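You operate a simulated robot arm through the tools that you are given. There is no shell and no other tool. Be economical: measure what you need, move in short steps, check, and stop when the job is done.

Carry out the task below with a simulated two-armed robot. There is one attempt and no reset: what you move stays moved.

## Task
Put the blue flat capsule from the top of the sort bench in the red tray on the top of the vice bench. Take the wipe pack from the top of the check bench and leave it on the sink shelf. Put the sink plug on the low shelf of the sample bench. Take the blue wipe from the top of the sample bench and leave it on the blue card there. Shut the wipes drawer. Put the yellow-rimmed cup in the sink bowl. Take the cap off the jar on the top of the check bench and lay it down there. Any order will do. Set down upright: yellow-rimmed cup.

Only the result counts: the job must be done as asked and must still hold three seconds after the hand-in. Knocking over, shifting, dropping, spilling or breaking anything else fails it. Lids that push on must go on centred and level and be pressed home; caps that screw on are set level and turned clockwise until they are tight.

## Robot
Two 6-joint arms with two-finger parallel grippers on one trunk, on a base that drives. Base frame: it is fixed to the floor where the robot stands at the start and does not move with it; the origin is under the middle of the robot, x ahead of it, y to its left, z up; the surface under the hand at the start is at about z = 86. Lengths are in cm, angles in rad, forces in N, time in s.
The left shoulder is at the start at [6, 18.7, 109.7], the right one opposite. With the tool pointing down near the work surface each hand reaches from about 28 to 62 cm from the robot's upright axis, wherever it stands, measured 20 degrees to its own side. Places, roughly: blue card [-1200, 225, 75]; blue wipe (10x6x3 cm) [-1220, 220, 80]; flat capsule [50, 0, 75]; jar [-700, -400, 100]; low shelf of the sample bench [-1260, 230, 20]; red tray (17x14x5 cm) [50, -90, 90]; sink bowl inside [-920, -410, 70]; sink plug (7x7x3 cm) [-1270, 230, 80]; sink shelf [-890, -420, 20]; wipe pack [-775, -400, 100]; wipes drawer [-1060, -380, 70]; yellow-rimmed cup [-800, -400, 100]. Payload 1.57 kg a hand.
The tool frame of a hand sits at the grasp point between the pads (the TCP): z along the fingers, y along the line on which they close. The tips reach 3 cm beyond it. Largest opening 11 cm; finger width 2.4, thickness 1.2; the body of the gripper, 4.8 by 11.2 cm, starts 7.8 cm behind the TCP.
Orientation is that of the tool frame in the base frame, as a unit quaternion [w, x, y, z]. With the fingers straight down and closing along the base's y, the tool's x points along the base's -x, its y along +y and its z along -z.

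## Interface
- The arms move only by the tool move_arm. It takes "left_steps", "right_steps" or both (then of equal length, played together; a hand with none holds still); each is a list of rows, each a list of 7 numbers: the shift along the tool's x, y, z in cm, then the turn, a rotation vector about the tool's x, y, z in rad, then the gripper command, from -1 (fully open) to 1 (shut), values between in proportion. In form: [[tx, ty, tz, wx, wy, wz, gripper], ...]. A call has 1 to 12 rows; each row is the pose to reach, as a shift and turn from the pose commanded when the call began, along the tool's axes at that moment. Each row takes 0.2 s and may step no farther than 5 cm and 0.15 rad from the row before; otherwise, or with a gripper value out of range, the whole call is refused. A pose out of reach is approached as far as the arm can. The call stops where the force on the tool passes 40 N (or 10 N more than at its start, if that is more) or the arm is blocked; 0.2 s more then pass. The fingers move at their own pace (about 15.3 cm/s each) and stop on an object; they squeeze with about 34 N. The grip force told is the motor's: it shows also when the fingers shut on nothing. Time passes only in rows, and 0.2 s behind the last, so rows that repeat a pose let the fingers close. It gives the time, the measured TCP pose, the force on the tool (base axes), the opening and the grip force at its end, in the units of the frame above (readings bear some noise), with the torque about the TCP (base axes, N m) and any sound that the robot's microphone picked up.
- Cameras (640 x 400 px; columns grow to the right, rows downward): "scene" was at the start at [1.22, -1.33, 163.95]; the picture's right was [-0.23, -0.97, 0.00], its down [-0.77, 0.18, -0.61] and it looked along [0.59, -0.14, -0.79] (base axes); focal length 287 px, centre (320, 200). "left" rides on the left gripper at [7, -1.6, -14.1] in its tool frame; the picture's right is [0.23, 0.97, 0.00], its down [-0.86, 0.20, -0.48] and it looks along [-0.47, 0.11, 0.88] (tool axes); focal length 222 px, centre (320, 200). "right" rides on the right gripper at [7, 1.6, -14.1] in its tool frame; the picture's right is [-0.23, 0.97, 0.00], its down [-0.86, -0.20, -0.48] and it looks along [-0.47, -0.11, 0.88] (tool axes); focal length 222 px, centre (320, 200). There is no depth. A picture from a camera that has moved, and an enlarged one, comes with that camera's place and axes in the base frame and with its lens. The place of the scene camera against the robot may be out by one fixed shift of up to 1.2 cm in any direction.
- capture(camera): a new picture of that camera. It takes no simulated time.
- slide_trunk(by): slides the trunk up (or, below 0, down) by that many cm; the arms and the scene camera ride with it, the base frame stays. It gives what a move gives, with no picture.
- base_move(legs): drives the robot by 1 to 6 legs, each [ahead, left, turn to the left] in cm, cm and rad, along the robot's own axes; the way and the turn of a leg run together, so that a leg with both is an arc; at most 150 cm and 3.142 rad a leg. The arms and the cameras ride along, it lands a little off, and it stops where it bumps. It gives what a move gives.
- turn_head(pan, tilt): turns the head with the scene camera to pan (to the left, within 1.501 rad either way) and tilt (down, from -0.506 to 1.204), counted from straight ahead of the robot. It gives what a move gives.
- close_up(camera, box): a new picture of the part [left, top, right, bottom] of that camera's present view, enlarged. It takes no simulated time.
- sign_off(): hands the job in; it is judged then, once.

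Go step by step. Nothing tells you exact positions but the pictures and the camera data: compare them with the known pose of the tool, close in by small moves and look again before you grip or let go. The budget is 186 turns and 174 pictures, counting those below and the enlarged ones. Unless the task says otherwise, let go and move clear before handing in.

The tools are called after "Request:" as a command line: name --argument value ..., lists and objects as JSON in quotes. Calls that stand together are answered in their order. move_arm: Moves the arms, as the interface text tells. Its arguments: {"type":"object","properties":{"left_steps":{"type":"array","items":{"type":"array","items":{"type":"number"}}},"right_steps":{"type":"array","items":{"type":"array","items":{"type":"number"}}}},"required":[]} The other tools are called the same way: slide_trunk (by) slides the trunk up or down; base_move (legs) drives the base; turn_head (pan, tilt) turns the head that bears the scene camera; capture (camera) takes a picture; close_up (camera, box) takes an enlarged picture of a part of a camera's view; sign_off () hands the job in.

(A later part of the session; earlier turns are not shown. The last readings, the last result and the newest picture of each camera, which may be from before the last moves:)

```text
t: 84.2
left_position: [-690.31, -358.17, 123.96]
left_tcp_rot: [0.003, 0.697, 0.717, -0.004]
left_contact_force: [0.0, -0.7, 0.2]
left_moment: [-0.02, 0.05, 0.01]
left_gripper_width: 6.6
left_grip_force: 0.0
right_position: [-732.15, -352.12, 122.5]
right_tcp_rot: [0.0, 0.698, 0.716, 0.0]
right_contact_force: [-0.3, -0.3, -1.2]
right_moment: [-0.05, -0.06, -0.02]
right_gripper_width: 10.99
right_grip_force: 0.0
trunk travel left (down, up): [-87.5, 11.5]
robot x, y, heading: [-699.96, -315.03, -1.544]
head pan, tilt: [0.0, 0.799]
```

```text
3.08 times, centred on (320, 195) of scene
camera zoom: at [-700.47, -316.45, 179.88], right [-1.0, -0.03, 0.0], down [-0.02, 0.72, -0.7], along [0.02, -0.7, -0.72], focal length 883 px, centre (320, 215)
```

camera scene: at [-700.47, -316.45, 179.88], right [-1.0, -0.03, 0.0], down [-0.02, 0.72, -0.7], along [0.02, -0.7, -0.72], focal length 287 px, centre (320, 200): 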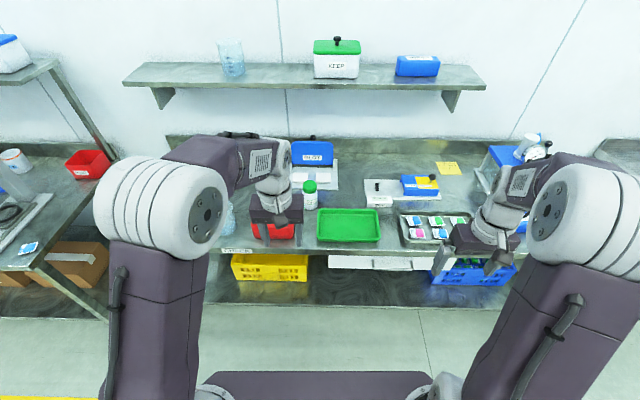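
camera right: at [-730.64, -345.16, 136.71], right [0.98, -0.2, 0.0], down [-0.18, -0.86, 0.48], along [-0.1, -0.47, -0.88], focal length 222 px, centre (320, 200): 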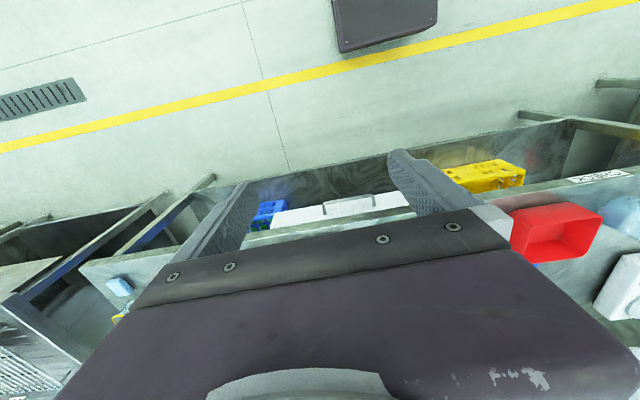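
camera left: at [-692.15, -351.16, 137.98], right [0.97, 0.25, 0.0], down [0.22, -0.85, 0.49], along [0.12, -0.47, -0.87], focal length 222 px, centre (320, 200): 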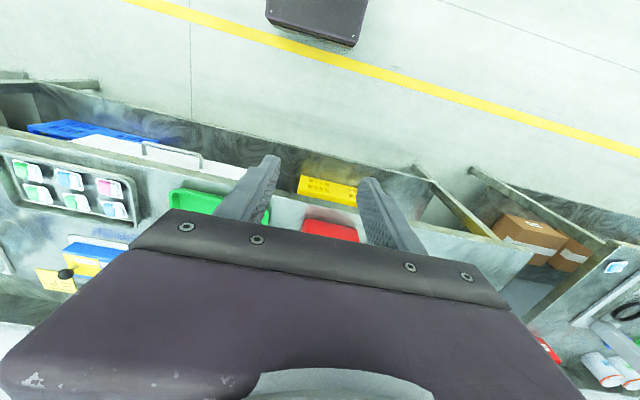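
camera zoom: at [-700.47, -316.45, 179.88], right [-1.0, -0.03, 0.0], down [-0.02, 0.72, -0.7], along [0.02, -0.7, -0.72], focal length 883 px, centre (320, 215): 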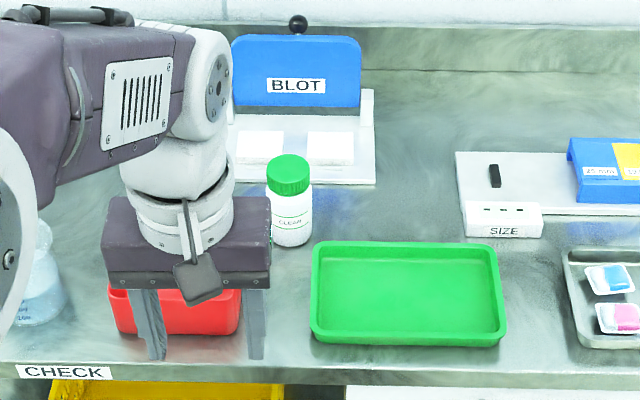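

The jar stands at about [-693.7, -407, 84.6–96.5], with a red box and green tray in front of it. I'll drive up to arm's length.

Request:
base_move --legs '[[0, 4, -0.027], [38, 0, 0]]'

Request:
capture --camera "left"

Request:
capture --camera "scene"

```text
t: 87.1
left_position: [-686.54, -396.0, 123.96]
left_tcp_rot: [0.003, 0.702, 0.712, -0.004]
left_contact_force: [0.7, 0.0, 0.6]
left_moment: [0.01, -0.01, 0.02]
left_gripper_width: 6.61
left_grip_force: 0.0
right_position: [-728.22, -389.49, 122.62]
right_tcp_rot: [0.0, 0.702, 0.713, 0.0]
right_contact_force: [-0.4, 0.3, -0.4]
right_moment: [-0.01, -0.02, 0.0]
right_gripper_width: 10.99
right_grip_force: 0.1
trunk travel left (down, up): [-87.5, 11.5]
robot x, y, heading: [-695.95, -352.83, -1.558]
head pan, tilt: [0.0, 0.799]
```

```text
136 pictures are left
camera left: at [-688.22, -388.87, 138.06], right [0.97, 0.24, 0.0], down [0.21, -0.85, 0.49], along [0.11, -0.47, -0.87], focal length 222 px, centre (320, 200)
```

left: 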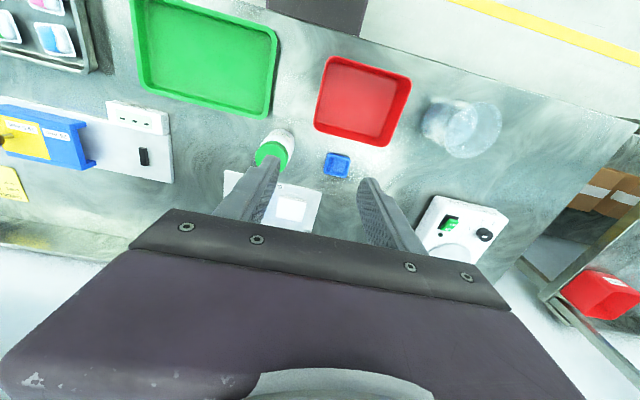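

```text
135 pictures are left
camera scene: at [-696.22, -353.99, 179.88], right [-1.0, -0.02, 0.0], down [-0.01, 0.72, -0.7], along [0.01, -0.7, -0.72], focal length 287 px, centre (320, 200)
```

scene: 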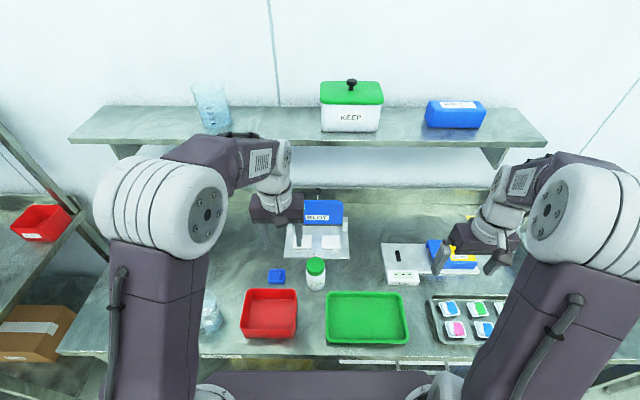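

Jar at about [-694.3, -405.2]. The left hand will tilt to point forward and down, then hold the jar body from the front while the right hand unscrews the cap.

Request:
move_arm --left_steps '[[1, -1.3, 1, 0, -0.145, 0, -0.636], [2, -2.6, 3, 0, -0.29, 0, -0.636], [3, -3.9, 6, 0, -0.435, 0, -0.636], [4, -5.2, 10, 0, -0.58, 0, -0.636], [4, -6.5, 14, 0, -0.725, 0, -0.636], [4, -7.8, 18, 0, -0.87, 0, -0.636], [4, -7.8, 18, 0, -0.87, 0, -0.636]]'

Request:
capture --camera "left"

Request:
capture --camera "scene"

```text
t: 88.7
left_position: [-699.43, -397.14, 110.19]
left_tcp_rot: [0.305, 0.635, 0.645, -0.295]
left_contact_force: [0.3, -0.3, 1.2]
left_moment: [-0.02, 0.02, 0.03]
left_gripper_width: 8.99
left_grip_force: 0.1
left hand out of reach, approached as far as the arm can: row 3, 4, 5, 6, 7
right_position: [-728.05, -389.59, 122.62]
right_tcp_rot: [0.0, 0.702, 0.712, 0.0]
right_contact_force: [-0.1, 0.4, 1.0]
right_moment: [0.0, 0.05, -0.02]
right_gripper_width: 11.0
right_grip_force: 0.1
trunk travel left (down, up): [-87.5, 11.5]
robot x, y, heading: [-696.13, -352.68, -1.554]
head pan, tilt: [0.0, 0.799]
```

```text
134 pictures are left
camera left: at [-701.36, -381.82, 113.97], right [0.97, 0.16, -0.17], down [0.2, -0.18, 0.96], along [0.13, -0.97, -0.2], focal length 222 px, centre (320, 200)
```

left: 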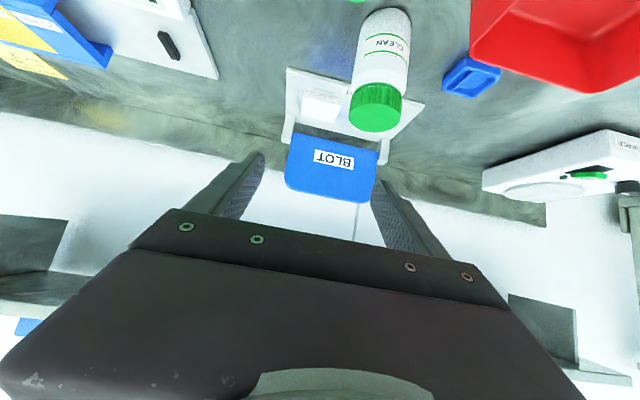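

```text
133 pictures are left
camera scene: at [-695.93, -354.28, 179.88], right [-1.0, -0.02, 0.0], down [-0.01, 0.72, -0.7], along [0.01, -0.7, -0.72], focal length 287 px, centre (320, 200)
```

scene: 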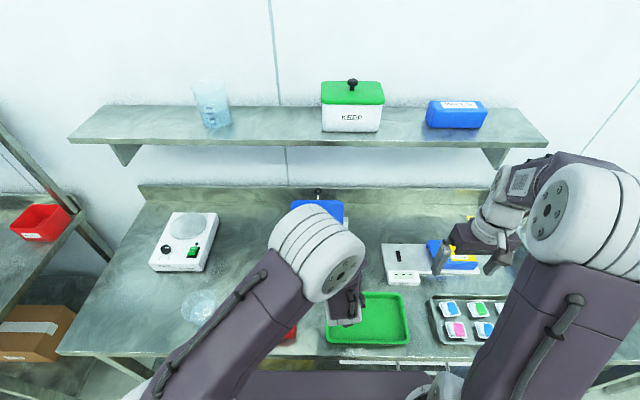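

The arm is folded too tightly here, so I'll back off a few cm, lower the trunk and then look.

Request:
base_move --legs '[[-6, 0, -0.013]]'

Request:
slide_trunk --by -9

Request:
capture --camera "left"

```text
t: 89.7
left_position: [-700.16, -391.78, 109.99]
left_tcp_rot: [0.3, 0.641, 0.642, -0.294]
left_contact_force: [0.4, -1.0, 0.2]
left_moment: [0.01, 0.0, -0.01]
left_gripper_width: 9.01
left_grip_force: 0.1
right_position: [-728.84, -384.07, 122.23]
right_tcp_rot: [-0.003, 0.706, 0.708, 0.003]
right_contact_force: [0.0, -1.9, -0.1]
right_moment: [0.1, -0.01, -0.03]
right_gripper_width: 11.02
right_grip_force: 0.0
trunk travel left (down, up): [-87.5, 11.5]
robot x, y, heading: [-695.81, -346.68, -1.569]
head pan, tilt: [0.0, 0.799]
```

```text
t: 90.9
left_position: [-700.15, -391.03, 101.14]
left_tcp_rot: [0.302, 0.64, 0.642, -0.296]
left_contact_force: [0.3, 0.2, 0.0]
left_moment: [-0.01, -0.02, 0.04]
left_gripper_width: 9.01
left_grip_force: 0.0
right_position: [-728.81, -383.38, 113.57]
right_tcp_rot: [-0.001, 0.706, 0.708, 0.0]
right_contact_force: [0.4, 0.7, -0.2]
right_moment: [0.0, 0.0, -0.02]
right_gripper_width: 11.01
right_grip_force: 0.0
trunk travel left (down, up): [-78.5, 20.5]
robot x, y, heading: [-696.24, -346.52, -1.568]
head pan, tilt: [0.0, 0.799]
```

```text
132 pictures are left
camera left: at [-701.91, -375.84, 104.98], right [0.97, 0.15, -0.17], down [0.19, -0.18, 0.96], along [0.12, -0.97, -0.21], focal length 222 px, centre (320, 200)
```

left: 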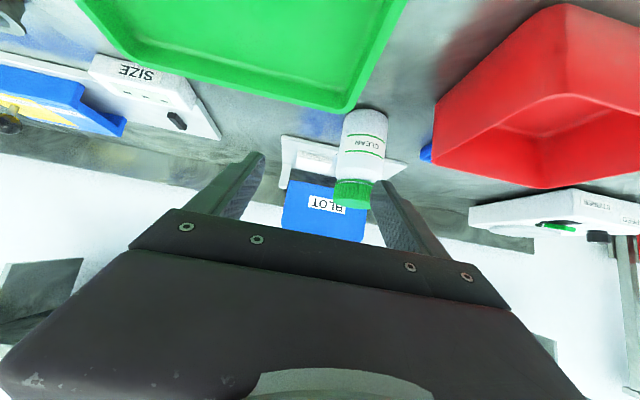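

The jar is clear in the left view. I'll line up with it and advance along the tool axis part way.

Request:
move_arm --left_steps '[[-0.2, 3, 1, 0, 0, 0, -0.636], [-0.5, 5.8, 3, 0, 0, 0, -0.636], [-0.5, 5.8, 6, 0, 0, 0, -0.636], [-0.5, 5.8, 9, 0, 0, 0, -0.636], [-0.5, 5.8, 9, 0, 0, 0, -0.636]]'

Request:
capture --camera "left"

Request:
capture --camera "scene"

```text
t: 92.1
left_position: [-695.08, -399.21, 96.31]
left_tcp_rot: [0.304, 0.641, 0.641, -0.293]
left_contact_force: [-0.5, 0.4, -0.3]
left_moment: [0.0, -0.01, 0.0]
left_gripper_width: 9.0
left_grip_force: 0.1
left hand out of reach, approached as far as the arm can: row 1, 2, 3, 4, 5
right_position: [-728.79, -383.25, 113.61]
right_tcp_rot: [0.0, 0.706, 0.708, 0.0]
right_contact_force: [0.5, -0.1, 0.1]
right_moment: [-0.05, 0.0, -0.01]
right_gripper_width: 11.0
right_grip_force: 0.1
trunk travel left (down, up): [-78.5, 20.5]
robot x, y, heading: [-696.34, -346.68, -1.569]
head pan, tilt: [0.0, 0.799]
```

```text
131 pictures are left
camera left: at [-697.03, -383.99, 100.06], right [0.98, 0.15, -0.16], down [0.19, -0.18, 0.97], along [0.12, -0.97, -0.21], focal length 222 px, centre (320, 200)
```

left: 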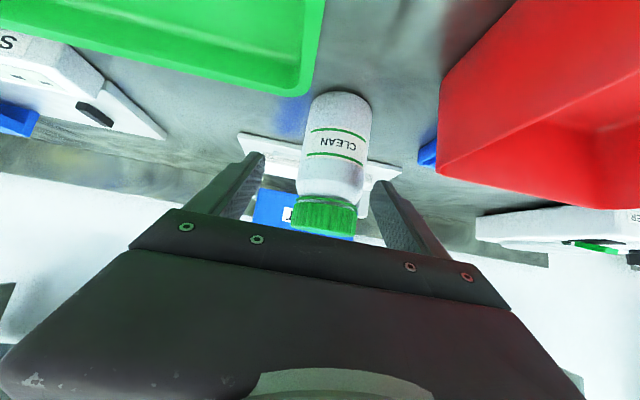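

```text
130 pictures are left
camera scene: at [-696.21, -348.23, 170.88], right [-1.0, 0.0, 0.0], down [0.0, 0.72, -0.7], along [0.0, -0.7, -0.72], focal length 287 px, centre (320, 200)
```

scene: 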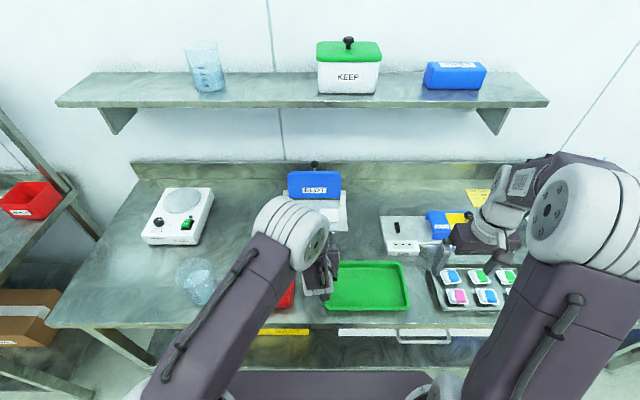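

Advancing further along the tool axis with a small sideways correction.

Request:
move_arm --left_steps '[[0, 0.8, 2, 0, 0, 0, -0.636], [0, 0.8, 4, 0, 0, 0, -0.636], [0, 0.8, 6, 0, 0, 0, -0.636], [0, 0.8, 6, 0, 0, 0, -0.636]]'

Request:
capture --camera "left"

```text
t: 93.1
left_position: [-694.32, -403.7, 92.49]
left_tcp_rot: [0.302, 0.64, 0.642, -0.296]
left_contact_force: [0.8, -0.6, 0.3]
left_moment: [0.01, 0.0, 0.0]
left_gripper_width: 9.03
left_grip_force: 0.0
right_position: [-728.69, -383.24, 113.57]
right_tcp_rot: [0.001, 0.706, 0.709, 0.0]
right_contact_force: [0.9, -0.3, -0.1]
right_moment: [-0.02, 0.02, -0.02]
right_gripper_width: 11.0
right_grip_force: 0.1
trunk travel left (down, up): [-78.5, 20.5]
robot x, y, heading: [-696.36, -346.7, -1.57]
head pan, tilt: [0.0, 0.799]
```

```text
129 pictures are left
camera left: at [-696.06, -388.49, 96.24], right [0.97, 0.15, -0.17], down [0.19, -0.18, 0.96], along [0.12, -0.97, -0.2], focal length 222 px, centre (320, 200)
```

left: 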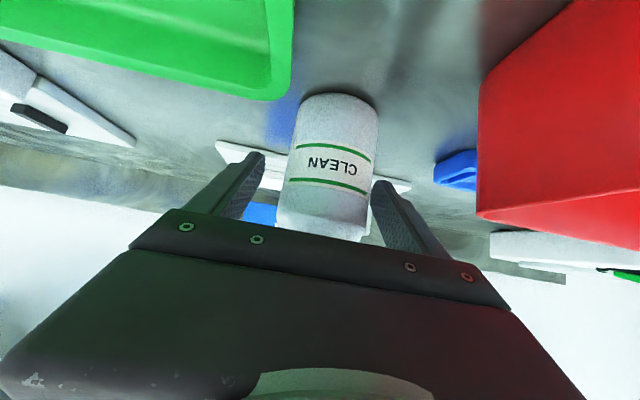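

In reach now. A last small advance and then grip the jar body.

Request:
move_arm --left_steps '[[0.5, 0.5, 1.4, 0, 0, 0, -0.636], [0.9, 0.5, 2.7, 0, 0, 0, -0.636], [0.9, 0.5, 2.7, 0, 0, 0, -0.3], [0.9, 0.5, 2.7, 0, 0, 0, 0], [0.9, 0.5, 2.7, 0, 0, 0, 0.2], [0.9, 0.5, 2.7, 0, 0, 0, 0.2]]'

Request:
capture --camera "left"

Request:
capture --camera "scene"

```text
t: 94.5
left_position: [-694.0, -405.23, 90.28]
left_tcp_rot: [0.303, 0.639, 0.641, -0.297]
left_contact_force: [-1.4, 0.7, 9.8]
left_moment: [0.03, 0.32, -0.06]
left_gripper_width: 6.27
left_grip_force: 33.7
right_position: [-728.68, -383.09, 113.54]
right_tcp_rot: [0.001, 0.705, 0.709, -0.001]
right_contact_force: [0.2, 0.4, -0.1]
right_moment: [0.0, -0.01, -0.02]
right_gripper_width: 10.97
right_grip_force: 0.1
trunk travel left (down, up): [-78.5, 20.5]
robot x, y, heading: [-696.39, -346.29, -1.568]
head pan, tilt: [0.0, 0.799]
```

```text
128 pictures are left
camera left: at [-695.69, -389.99, 93.95], right [0.97, 0.15, -0.17], down [0.19, -0.18, 0.96], along [0.12, -0.97, -0.2], focal length 222 px, centre (320, 200)
```

left: 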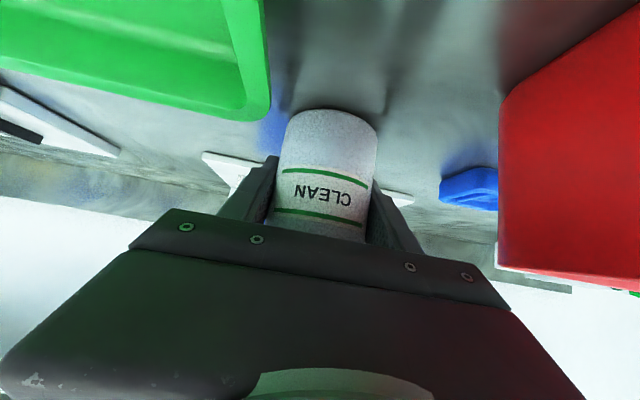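

```text
127 pictures are left
camera scene: at [-696.26, -348.1, 170.88], right [-1.0, 0.0, 0.0], down [0.0, 0.72, -0.7], along [0.0, -0.7, -0.72], focal length 287 px, centre (320, 200)
```

scene: 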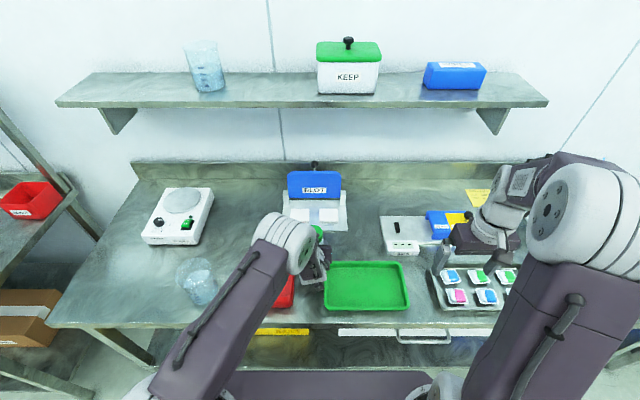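

The jar is held (6.3 cm across). Next I'll bring the right hand over the cap from behind and right, yawed so its camera stays clear of the left wrist.

Request:
move_arm --right_steps '[[-4.5, 1, -1, 0, 0, -0.14, -0.5], [-9, 3, -2, 0, 0, -0.28, -0.5], [-13.5, 6, -3, 0, 0, -0.42, -0.5], [-18, 10, -3, 0, 0, -0.56, -0.5], [-21, 14, -3, 0, 0, -0.7, -0.5], [-22, 18.5, -3, 0, 0, -0.75, -0.5], [-22, 23, -3, 0, 0, -0.75, -0.5], [-22, 23, -3, 0, 0, -0.75, -0.5]]'

Request:
capture --camera "right"

Request:
capture --camera "scene"

```text
refused: row 2 steps farther than a row can; nothing moved
```

```text
126 pictures are left
camera right: at [-727.07, -376.17, 127.75], right [0.97, -0.22, 0.0], down [-0.2, -0.86, 0.48], along [-0.11, -0.47, -0.88], focal length 222 px, centre (320, 200)
```

right: 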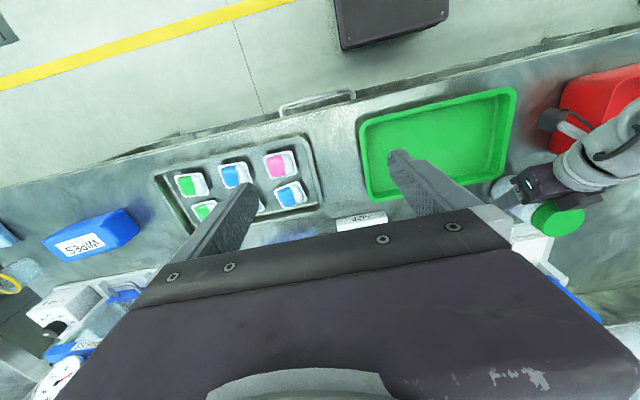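

```text
125 pictures are left
camera scene: at [-696.26, -348.1, 170.88], right [-1.0, 0.0, 0.0], down [0.0, 0.72, -0.7], along [0.0, -0.7, -0.72], focal length 287 px, centre (320, 200)
```

scene: 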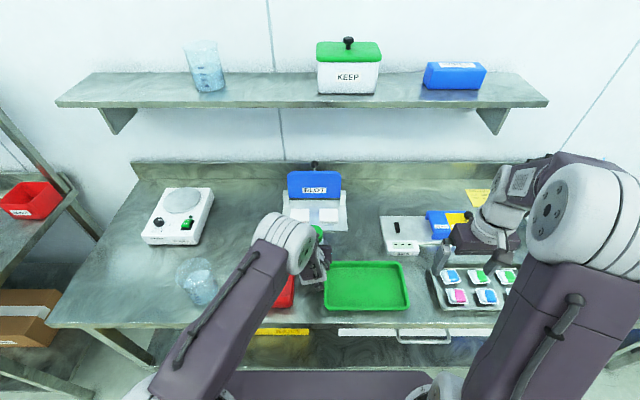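

Steps were too large, so I'll repeat with shorter ones.

Request:
move_arm --right_steps '[[-4.2, 1, -1, 0, 0, -0.12, -0.5], [-8.2, 3, -2, 0, 0, -0.24, -0.5], [-12, 5.5, -3, 0, 0, -0.36, -0.5], [-15.5, 8.5, -3, 0, 0, -0.48, -0.5], [-18.5, 12, -3, 0, 0, -0.6, -0.5], [-21, 15.5, -3, 0, 0, -0.7, -0.5], [-22, 19.5, -3, 0, 0, -0.75, -0.5], [-22, 23, -3, 0, 0, -0.75, -0.5], [-22, 23, -3, 0, 0, -0.75, -0.5]]'

Request:
capture --camera "right"

Request:
capture --camera "scene"

```text
t: 96.5
left_position: [-693.97, -405.34, 90.18]
left_tcp_rot: [0.303, 0.639, 0.642, -0.296]
left_contact_force: [-1.8, 1.1, 12.7]
left_moment: [-0.05, 0.43, -0.02]
left_gripper_width: 6.23
left_grip_force: 33.9
right_position: [-705.91, -403.7, 116.65]
right_tcp_rot: [0.0, 0.397, 0.918, 0.001]
right_contact_force: [0.2, 0.7, 0.6]
right_moment: [-0.03, 0.02, -0.01]
right_gripper_width: 8.26
right_grip_force: 0.1
right hand out of reach, approached as far as the arm can: row 7, 8, 9
trunk travel left (down, up): [-78.5, 20.5]
robot x, y, heading: [-696.17, -346.48, -1.569]
head pan, tilt: [0.0, 0.799]
```

```text
124 pictures are left
camera right: at [-709.39, -397.46, 130.75], right [0.87, 0.5, 0.0], down [0.44, -0.76, 0.48], along [0.24, -0.41, -0.88], focal length 222 px, centre (320, 200)
```

right: 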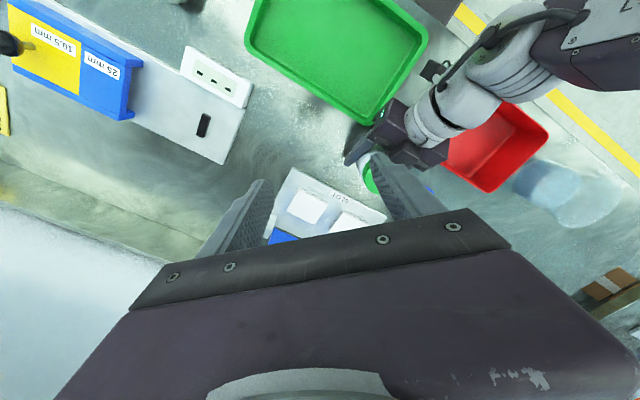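

```text
123 pictures are left
camera scene: at [-696.24, -348.07, 170.88], right [-1.0, 0.0, 0.0], down [0.0, 0.72, -0.7], along [0.0, -0.7, -0.72], focal length 287 px, centre (320, 200)
```

scene: 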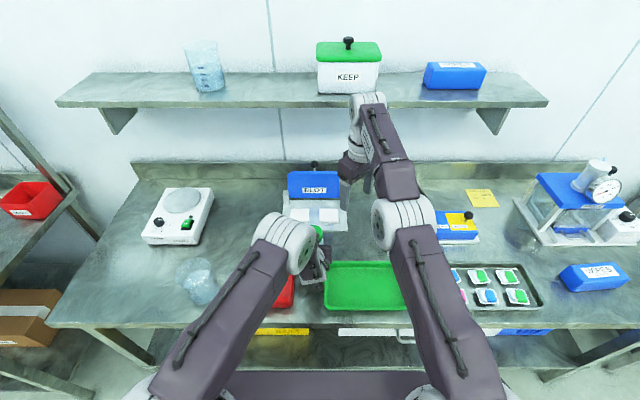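

The arm needs to be lower to reach. I'll move over the cap while lowering to about 8 cm above it.

Request:
move_arm --right_steps '[[-1, 1, 4, 0, 0, 0, -0.5], [-3.5, 3.5, 7, 0, 0, 0, -0.5], [-6, 6, 9, 0, 0, 0, -0.5], [-8, 8.4, 10.5, 0, 0, 0, -0.5], [-8, 8.4, 12.5, 0, 0, 0, -0.5], [-8, 8.4, 12.5, 0, 0, 0, -0.5]]'

Request:
capture --camera "right"

Request:
capture --camera "scene"

```text
t: 98.0
left_position: [-693.89, -405.21, 90.23]
left_tcp_rot: [0.303, 0.639, 0.641, -0.298]
left_contact_force: [-1.3, -1.0, 2.8]
left_moment: [-0.11, 0.66, -0.21]
left_gripper_width: 6.25
left_grip_force: 34.2
right_position: [-694.74, -402.61, 104.22]
right_tcp_rot: [0.0, 0.397, 0.918, -0.002]
right_contact_force: [-2.5, 4.0, 8.2]
right_moment: [0.43, -0.12, 0.08]
right_gripper_width: 8.37
right_grip_force: 0.3
right hand out of reach, approached as far as the arm can: row 3, 4, 5, 6
trunk travel left (down, up): [-78.5, 20.5]
robot x, y, heading: [-696.22, -346.67, -1.564]
head pan, tilt: [0.0, 0.799]
stopped in row 6 (right hand): the force on the tool passed its limit at 43 N (the readings are from after the stop); the commanded pose is now the measured one
```

```text
122 pictures are left
camera right: at [-698.27, -396.46, 118.35], right [0.87, 0.5, 0.0], down [0.44, -0.76, 0.48], along [0.24, -0.42, -0.88], focal length 222 px, centre (320, 200)
```

right: 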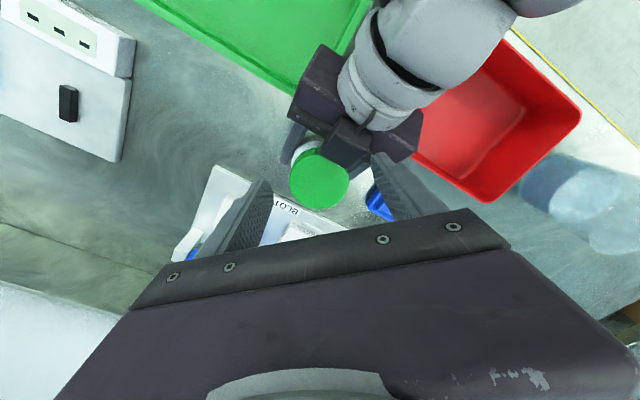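

```text
121 pictures are left
camera scene: at [-696.22, -348.04, 170.86], right [-1.0, 0.0, 0.0], down [0.0, 0.72, -0.7], along [0.0, -0.7, -0.72], focal length 287 px, centre (320, 200)
```

scene: 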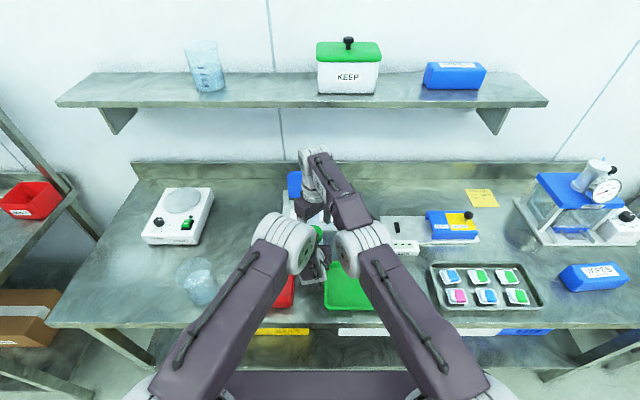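

The right hand's near finger touched the left gripper body, and the cap is also beyond the right arm's reach. I'll raise the right hand, then lift the held jar and bring it to a spot both arms can reach.

Request:
move_arm --right_steps '[[0, 0, -3, 0, 0, 0, -0.5], [1, -0.6, -7, 0, 0, 0.1, -0.5], [3, -2, -10, 0, 0, 0.24, -0.5], [5, -3, -13, 0, 0, 0.38, -0.5], [7, -4.2, -15, 0, 0, 0.52, -0.5], [8.3, -5, -16, 0, 0, 0.66, -0.5], [8.3, -5, -16, 0, 0, 0.8, -0.5]]'

Request:
move_arm --left_steps '[[-1.5, 0, -1.3, 0, 0, 0, 0.2], [-3.8, 0, -3.2, 0, 0, 0, 0.2], [-6.1, 0, -5.2, 0, 0, 0, 0.2], [-6.5, -4, -5.5, 0, 0, 0, 0.2], [-5.5, -8, -7, 0, 0, 0, 0.2], [-4.5, -10.5, -8.5, 0, 0, 0, 0.2], [-4.5, -10.5, -8.5, 0, 0, 0, 0.2]]'

Request:
capture --camera "right"

Request:
capture --camera "scene"

```text
t: 99.6
left_position: [-693.96, -405.19, 90.02]
left_tcp_rot: [0.302, 0.639, 0.642, -0.297]
left_contact_force: [-1.0, -2.6, 12.6]
left_moment: [-0.19, 0.3, 0.01]
left_gripper_width: 6.26
left_grip_force: 34.6
right_position: [-704.2, -399.91, 120.1]
right_tcp_rot: [0.001, 0.724, 0.69, 0.0]
right_contact_force: [0.1, -0.4, -0.6]
right_moment: [-0.02, -0.02, -0.02]
right_gripper_width: 8.27
right_grip_force: 0.1
trunk travel left (down, up): [-78.5, 20.5]
robot x, y, heading: [-696.02, -346.6, -1.572]
head pan, tilt: [0.0, 0.799]
```

```text
t: 101.2
left_position: [-704.4, -401.69, 98.88]
left_tcp_rot: [0.302, 0.64, 0.642, -0.296]
left_contact_force: [0.4, -0.1, 0.0]
left_moment: [0.0, -0.04, 0.02]
left_gripper_width: 6.27
left_grip_force: 34.0
right_position: [-703.98, -400.18, 119.91]
right_tcp_rot: [0.001, 0.724, 0.69, 0.0]
right_contact_force: [0.6, 0.6, -0.4]
right_moment: [0.0, -0.02, -0.02]
right_gripper_width: 8.23
right_grip_force: 0.0
trunk travel left (down, up): [-78.5, 20.5]
robot x, y, heading: [-695.99, -346.66, -1.569]
head pan, tilt: [0.0, 0.799]
```

```text
120 pictures are left
camera right: at [-702.1, -393.25, 134.15], right [0.96, -0.27, 0.0], down [-0.24, -0.84, 0.48], along [-0.13, -0.46, -0.88], focal length 222 px, centre (320, 200)
```

right: 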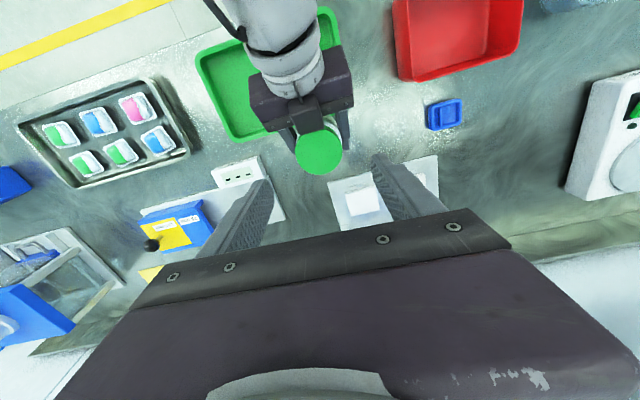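

```text
119 pictures are left
camera scene: at [-696.21, -348.41, 170.87], right [-1.0, 0.0, 0.0], down [0.0, 0.72, -0.7], along [0.0, -0.7, -0.72], focal length 287 px, centre (320, 200)
```

scene: 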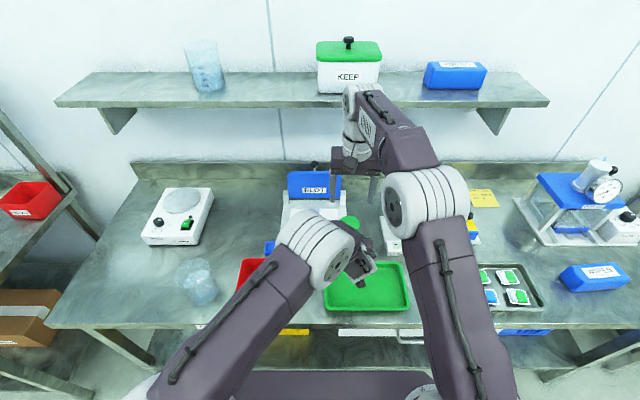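

The jar is now held at about [-704.4, -401.7] and its cap is straight below the right hand. I'll lower onto it.

Request:
move_arm --right_steps '[[-0.7, -0.2, 4, 0, 0, 0, -0.45], [-1.4, -0.3, 8, 0, 0, 0, -0.45], [-1.4, -0.3, 10, 0, 0, 0, -0.45], [-1.4, -0.3, 10, 0, 0, 0, -0.45]]'

Request:
capture --camera "right"

Request:
close_up --camera "scene" --box '[280, 140, 420, 300]'

```text
t: 102.2
left_position: [-704.4, -401.77, 98.88]
left_tcp_rot: [0.302, 0.639, 0.642, -0.296]
left_contact_force: [-0.4, -0.1, -0.8]
left_moment: [0.01, -0.01, 0.01]
left_gripper_width: 6.24
left_grip_force: 33.9
right_position: [-704.46, -401.48, 110.0]
right_tcp_rot: [0.002, 0.724, 0.69, 0.0]
right_contact_force: [-0.1, -0.1, -0.7]
right_moment: [-0.03, 0.0, 0.01]
right_gripper_width: 7.99
right_grip_force: 0.0
trunk travel left (down, up): [-78.5, 20.5]
robot x, y, heading: [-695.76, -346.81, -1.573]
head pan, tilt: [0.0, 0.799]
```

```text
118 pictures are left
camera right: at [-702.47, -394.68, 124.2], right [0.96, -0.27, 0.0], down [-0.24, -0.84, 0.48], along [-0.13, -0.46, -0.88], focal length 222 px, centre (320, 200)
```

right: 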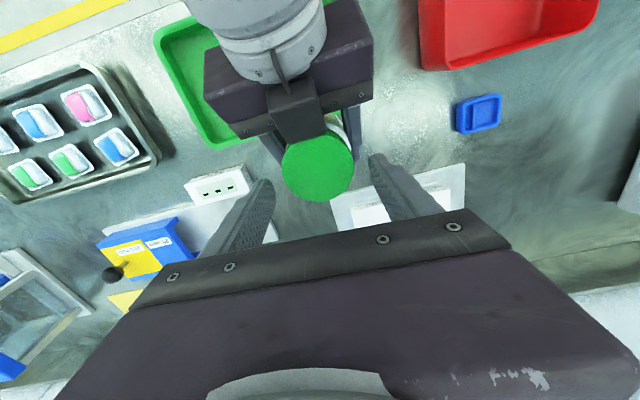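

```text
2.50 times, centred on (350, 220) of scene
camera zoom: at [-696.24, -348.3, 170.88], right [-1.0, 0.0, 0.0], down [0.0, 0.72, -0.7], along [0.0, -0.7, -0.72], focal length 718 px, centre (245, 150)
```

zoom: 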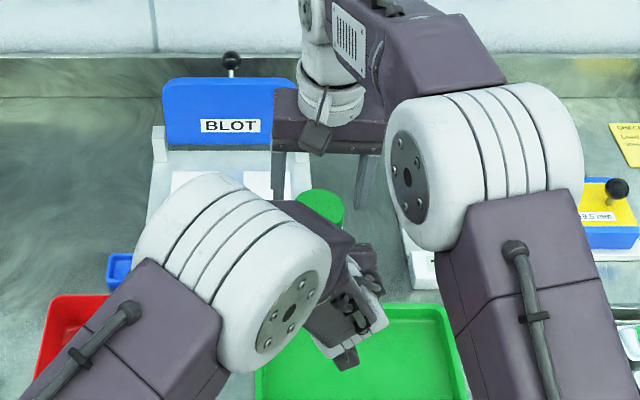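

Aligned. I'll lower 4.5 cm more and grip the cap.

Request:
move_arm --right_steps '[[0, 0, 1.5, 0, 0, 0, -0.45], [0, 0, 3, 0, 0, 0, -0.45], [0, 0, 4.5, 0, 0, 0, -0.45], [0, 0, 4.5, 0, 0, 0, -0.2], [0, 0, 4.5, 0, 0, 0, 0.1], [0, 0, 4.5, 0, 0, 0, 0.2]]'

Request:
capture --camera "right"

```text
t: 103.6
left_position: [-704.24, -401.69, 98.83]
left_tcp_rot: [0.302, 0.639, 0.643, -0.295]
left_contact_force: [7.4, 2.5, 1.5]
left_moment: [-0.05, 0.16, 0.06]
left_gripper_width: 6.27
left_grip_force: 33.7
right_position: [-704.39, -401.76, 105.47]
right_tcp_rot: [0.001, 0.724, 0.69, -0.001]
right_contact_force: [-6.5, -2.6, -1.6]
right_moment: [-0.15, 0.37, 0.02]
right_gripper_width: 6.18
right_grip_force: 33.5
trunk travel left (down, up): [-78.5, 20.5]
robot x, y, heading: [-696.15, -346.63, -1.569]
head pan, tilt: [0.0, 0.799]
```

```text
116 pictures are left
camera right: at [-702.43, -394.9, 119.68], right [0.96, -0.27, 0.0], down [-0.24, -0.84, 0.48], along [-0.13, -0.46, -0.88], focal length 222 px, centre (320, 200)
```

right: 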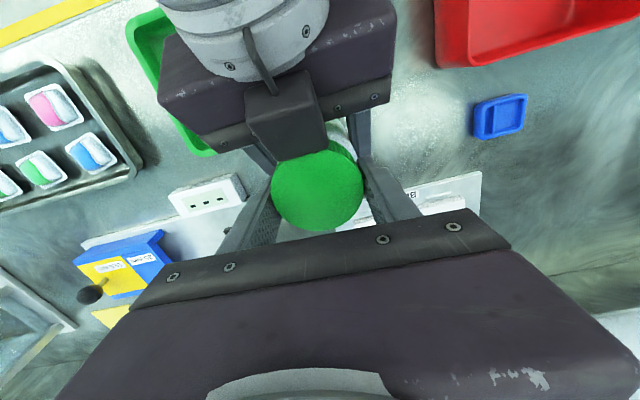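

Cap gripped. I'll turn it counter-clockwise half a radian and watch the torque.

Request:
move_arm --right_steps '[[0, 0, 0, 0, 0, -0.12, 0.2], [0, 0, 0, 0, 0, -0.24, 0.2], [0, 0, 0, 0, 0, -0.36, 0.2], [0, 0, 0, 0, 0, -0.5, 0.2], [0, 0, 0, 0, 0, -0.5, 0.2]]'

Request:
capture --camera "right"

Request:
capture --camera "left"

```text
t: 104.8
left_position: [-704.66, -401.66, 98.85]
left_tcp_rot: [0.3, 0.641, 0.64, -0.298]
left_contact_force: [-27.1, 28.6, 8.6]
left_moment: [-1.54, -0.94, 1.1]
left_gripper_width: 5.92
left_grip_force: 33.7
right_position: [-704.12, -402.07, 105.54]
right_tcp_rot: [0.006, 0.53, 0.848, -0.002]
right_contact_force: [28.5, -29.0, -8.3]
right_moment: [-0.4, -1.05, -1.04]
right_gripper_width: 6.12
right_grip_force: 34.2
trunk travel left (down, up): [-78.5, 20.5]
robot x, y, heading: [-696.08, -346.83, -1.572]
head pan, tilt: [0.0, 0.799]
```

```text
115 pictures are left
camera right: at [-705.75, -394.84, 119.69], right [0.97, 0.22, 0.0], down [0.19, -0.85, 0.49], along [0.11, -0.48, -0.87], focal length 222 px, centre (320, 200)
```

right: 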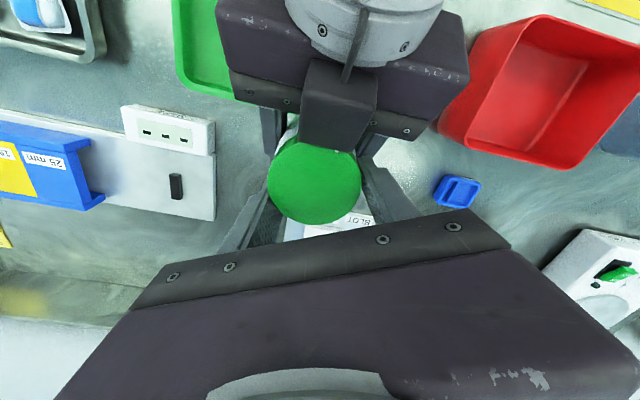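

```text
114 pictures are left
camera left: at [-706.34, -386.38, 102.64], right [0.97, 0.15, -0.17], down [0.19, -0.18, 0.96], along [0.11, -0.97, -0.21], focal length 222 px, centre (320, 200)
```

left: 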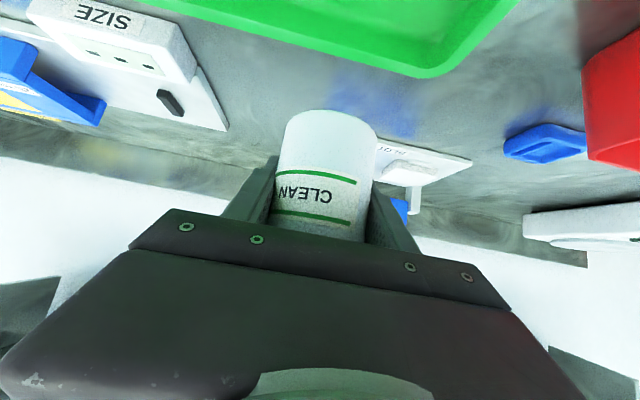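

The right finger was pressing on a block on the left gripper (a 40 N side force). I'll turn back, let the right hand hold the jar by its cap, and re-grip with the left hand 2 cm further back on the fingertips to clear the sweep.

Request:
move_arm --right_steps '[[0, 0, 0, 0, 0, 0.14, 0.2], [0, 0, 0, 0, 0, 0.28, 0.2], [0, 0, 0, 0, 0, 0.42, 0.2], [0, 0, 0, 0, 0, 0.5, 0.2], [0, 0, 0, 0, 0, 0.5, 0.2]]'

Request:
move_arm --left_steps '[[0, 0, 0, 0, 0, 0, -0.1], [0, 0, 0, 0, 0, 0, -0.3], [0.6, 0, -0.7, 0, 0, 0, -0.4], [1.2, 0, -1.5, 0, 0, 0, -0.4], [1.2, 0, -1.5, 0, 0, 0, -0.4]]'

Request:
capture --camera "left"

Request:
capture --camera "right"

```text
t: 106.0
left_position: [-704.28, -401.71, 98.73]
left_tcp_rot: [0.302, 0.639, 0.643, -0.295]
left_contact_force: [-15.1, -13.9, -20.9]
left_moment: [-0.03, -0.07, -0.66]
left_gripper_width: 5.95
left_grip_force: 33.9
right_position: [-704.37, -401.42, 105.51]
right_tcp_rot: [-0.001, 0.724, 0.69, 0.002]
right_contact_force: [13.8, 14.5, 19.5]
right_moment: [0.86, -0.91, 0.73]
right_gripper_width: 5.85
right_grip_force: 34.2
trunk travel left (down, up): [-78.5, 20.5]
robot x, y, heading: [-696.26, -346.81, -1.57]
head pan, tilt: [0.0, 0.799]
```

```text
t: 107.2
left_position: [-704.37, -399.97, 98.95]
left_tcp_rot: [0.301, 0.64, 0.641, -0.296]
left_contact_force: [0.4, -0.5, 0.4]
left_moment: [0.04, -0.01, 0.0]
left_gripper_width: 7.69
left_grip_force: 0.0
right_position: [-704.51, -401.63, 105.45]
right_tcp_rot: [0.002, 0.724, 0.69, -0.001]
right_contact_force: [-0.4, 0.3, 0.4]
right_moment: [0.01, -0.04, 0.03]
right_gripper_width: 5.84
right_grip_force: 33.8
trunk travel left (down, up): [-78.5, 20.5]
robot x, y, heading: [-696.16, -346.74, -1.567]
head pan, tilt: [0.0, 0.799]
```

```text
113 pictures are left
camera left: at [-706.17, -384.61, 102.65], right [0.97, 0.15, -0.17], down [0.2, -0.18, 0.96], along [0.12, -0.97, -0.21], focal length 222 px, centre (320, 200)
```

left: 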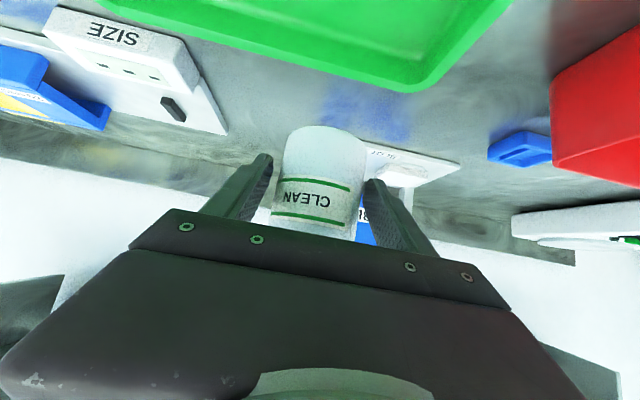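

```text
112 pictures are left
camera right: at [-702.45, -394.74, 119.65], right [0.96, -0.27, 0.0], down [-0.24, -0.84, 0.48], along [-0.13, -0.46, -0.88], focal length 222 px, centre (320, 200)
```

right: 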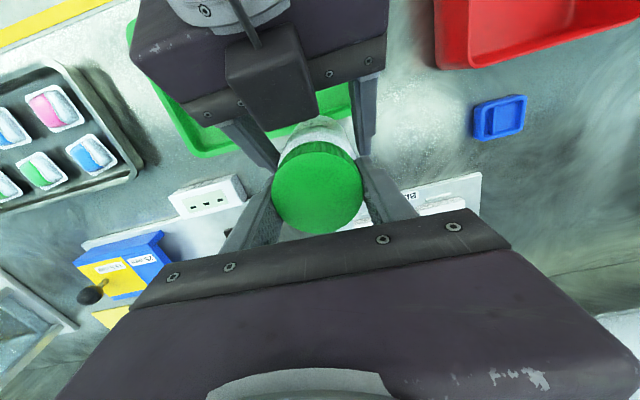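

The jar hangs from the cap. I'll grip it with the left fingertips, then re-seat the right grip turned clockwise to allow a longer stroke.

Request:
move_arm --left_steps '[[0, 0, 0, 0, 0, 0, -0.2], [0, 0, 0, 0, 0, 0, 0], [0, 0, 0, 0, 0, 0, 0.2], [0, 0, 0, 0, 0, 0, 0.3]]'

Request:
move_arm --right_steps '[[0, 0, 0, 0, 0, 0, -0.1], [0, 0, 0, 0, 0, 0, -0.35], [0, 0, 0, 0, 0, 0.14, -0.4], [0, 0, 0, 0, 0, 0.28, -0.4], [0, 0, 0, 0, 0, 0.42, -0.4], [0, 0, 0, 0, 0, 0.56, -0.4], [0, 0, 0, 0, 0, 0.7, -0.4], [0, 0, 0, 0, 0, 0.7, -0.4]]'

Request:
capture --camera "right"

Request:
capture --camera "left"

```text
t: 108.2
left_position: [-704.48, -399.83, 98.94]
left_tcp_rot: [0.302, 0.64, 0.642, -0.296]
left_contact_force: [2.9, 0.7, 1.4]
left_moment: [-0.07, 0.45, -0.51]
left_gripper_width: 5.9
left_grip_force: 34.1
right_position: [-704.54, -401.55, 105.52]
right_tcp_rot: [0.002, 0.723, 0.691, 0.0]
right_contact_force: [-3.3, -0.6, -0.8]
right_moment: [0.01, -0.22, 0.55]
right_gripper_width: 5.84
right_grip_force: 33.6
trunk travel left (down, up): [-78.5, 20.5]
robot x, y, heading: [-696.39, -346.51, -1.566]
head pan, tilt: [0.0, 0.799]
```

```text
t: 110.0
left_position: [-704.39, -399.87, 98.98]
left_tcp_rot: [0.302, 0.64, 0.642, -0.296]
left_contact_force: [-0.4, -0.1, -0.3]
left_moment: [-0.01, -0.03, -0.03]
left_gripper_width: 5.88
left_grip_force: 34.4
right_position: [-704.4, -401.64, 105.42]
right_tcp_rot: [0.002, 0.917, 0.4, 0.001]
right_contact_force: [0.7, -0.6, 0.8]
right_moment: [0.05, 0.01, 0.03]
right_gripper_width: 7.66
right_grip_force: 0.0
trunk travel left (down, up): [-78.5, 20.5]
robot x, y, heading: [-696.06, -346.59, -1.568]
head pan, tilt: [0.0, 0.799]
```

```text
111 pictures are left
camera right: at [-698.45, -397.59, 119.63], right [0.56, -0.83, 0.0], down [-0.73, -0.49, 0.48], along [-0.4, -0.27, -0.88], focal length 222 px, centre (320, 200)
```

right: 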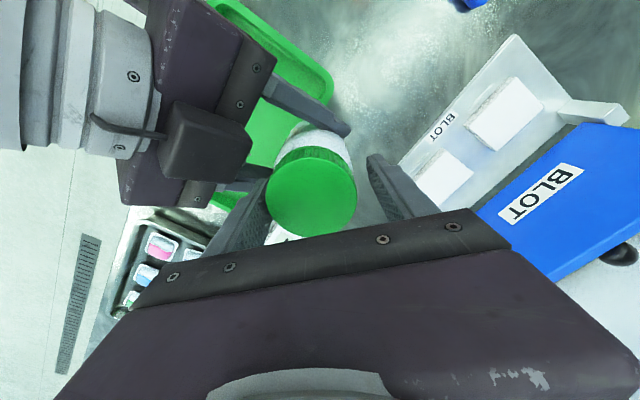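

```text
110 pictures are left
camera left: at [-706.18, -384.59, 102.65], right [0.97, 0.15, -0.17], down [0.2, -0.18, 0.96], along [0.12, -0.97, -0.21], focal length 222 px, centre (320, 200)
```

left: 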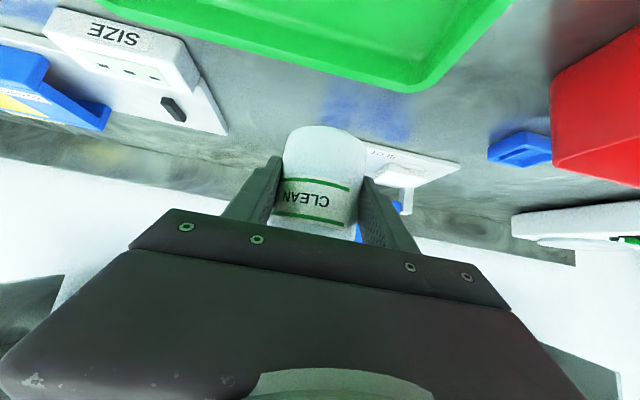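

Clear now. I'll grip and turn 1.35 rad counter-clockwise.

Request:
move_arm --right_steps '[[0, 0, 0, 0, 0, 0, 0], [0, 0, 0, 0, 0, 0, 0.25], [0, 0, 0, 0, 0, -0.13, 0.25], [0, 0, 0, 0, 0, -0.27, 0.25], [0, 0, 0, 0, 0, -0.41, 0.25], [0, 0, 0, 0, 0, -0.55, 0.25], [0, 0, 0, 0, 0, -0.69, 0.25], [0, 0, 0, 0, 0, -0.83, 0.25], [0, 0, 0, 0, 0, -0.97, 0.25], [0, 0, 0, 0, 0, -1.11, 0.25], [0, 0, 0, 0, 0, -1.25, 0.25], [0, 0, 0, 0, 0, -1.35, 0.25]]'

Request:
capture --camera "right"

Request:
capture --camera "left"

```text
t: 112.6
left_position: [-704.65, -399.85, 98.92]
left_tcp_rot: [0.3, 0.643, 0.639, -0.296]
left_contact_force: [-33.6, -4.7, -18.4]
left_moment: [0.19, -1.26, 0.32]
left_gripper_width: 6.18
left_grip_force: 33.9
right_position: [-704.11, -401.53, 105.56]
right_tcp_rot: [0.005, 0.464, 0.886, 0.001]
right_contact_force: [34.1, 4.2, 19.3]
right_moment: [0.38, -0.87, -0.87]
right_gripper_width: 6.26
right_grip_force: 33.6
trunk travel left (down, up): [-78.5, 20.5]
robot x, y, heading: [-696.18, -346.49, -1.565]
head pan, tilt: [0.0, 0.799]
```

```text
109 pictures are left
camera right: at [-706.79, -394.87, 119.73], right [0.93, 0.37, 0.01], down [0.32, -0.82, 0.48], along [0.18, -0.45, -0.88], focal length 222 px, centre (320, 200)
```

right: 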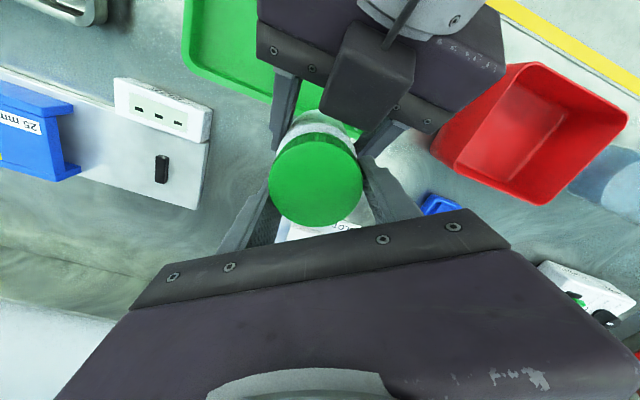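

```text
108 pictures are left
camera left: at [-706.34, -384.5, 102.66], right [0.98, 0.14, -0.17], down [0.19, -0.18, 0.96], along [0.11, -0.97, -0.21], focal length 222 px, centre (320, 200)
```

left: 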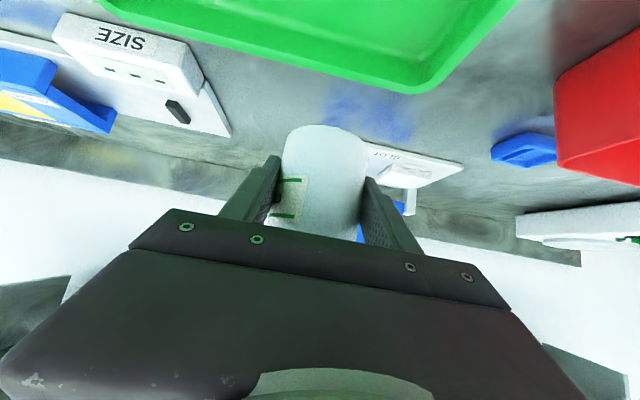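

The jar slipped round in the left grip, with a 34 N side load caused by off-centre gripping. I'll open the right hand and check the centring.

Request:
move_arm --right_steps '[[0, 0, 0, 0, 0, 0, 0], [0, 0, 0, 0, 0, 0, -0.3], [0, 0, 0, 0, 0, 0, -0.4]]'

Request:
capture --camera "right"

Request:
close_up --camera "scene" --box '[280, 180, 400, 280]'

```text
t: 113.4
left_position: [-704.22, -399.91, 98.82]
left_tcp_rot: [0.302, 0.638, 0.644, -0.295]
left_contact_force: [-6.7, 1.1, -6.5]
left_moment: [-0.2, -0.11, 0.27]
left_gripper_width: 6.27
left_grip_force: 34.2
right_position: [-704.56, -401.48, 105.42]
right_tcp_rot: [-0.001, 0.465, 0.885, 0.0]
right_contact_force: [8.1, -2.5, 7.2]
right_moment: [0.18, -0.37, -0.4]
right_gripper_width: 8.1
right_grip_force: 3.0
trunk travel left (down, up): [-78.5, 20.5]
robot x, y, heading: [-696.16, -346.47, -1.568]
head pan, tilt: [0.0, 0.799]
```

```text
107 pictures are left
camera right: at [-707.15, -394.85, 119.62], right [0.93, 0.37, 0.0], down [0.32, -0.82, 0.48], along [0.17, -0.44, -0.88], focal length 222 px, centre (320, 200)
```

right: 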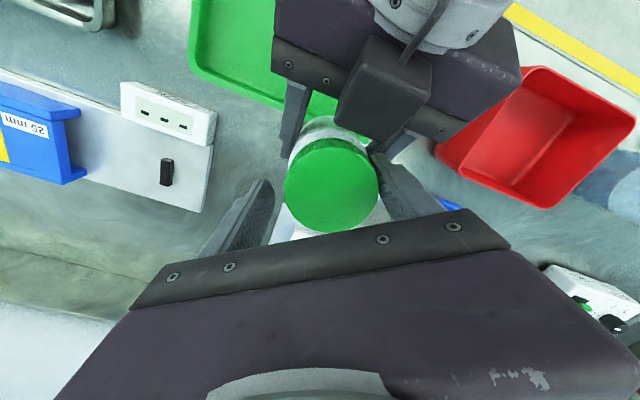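

```text
4.00 times, centred on (340, 230) of scene
camera zoom: at [-696.23, -348.32, 170.87], right [-1.0, 0.0, 0.0], down [0.0, 0.72, -0.7], along [0.0, -0.7, -0.72], focal length 1148 px, centre (240, 80)
```

zoom: 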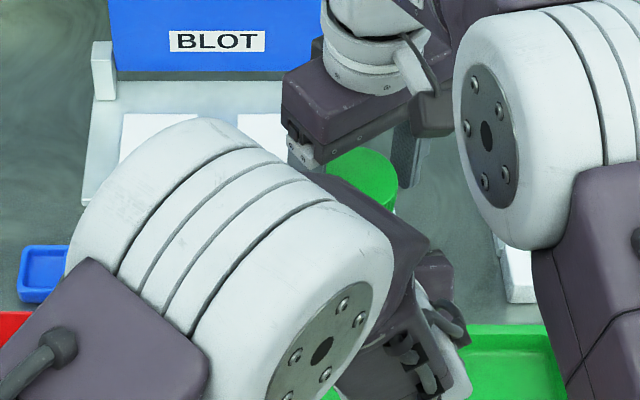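

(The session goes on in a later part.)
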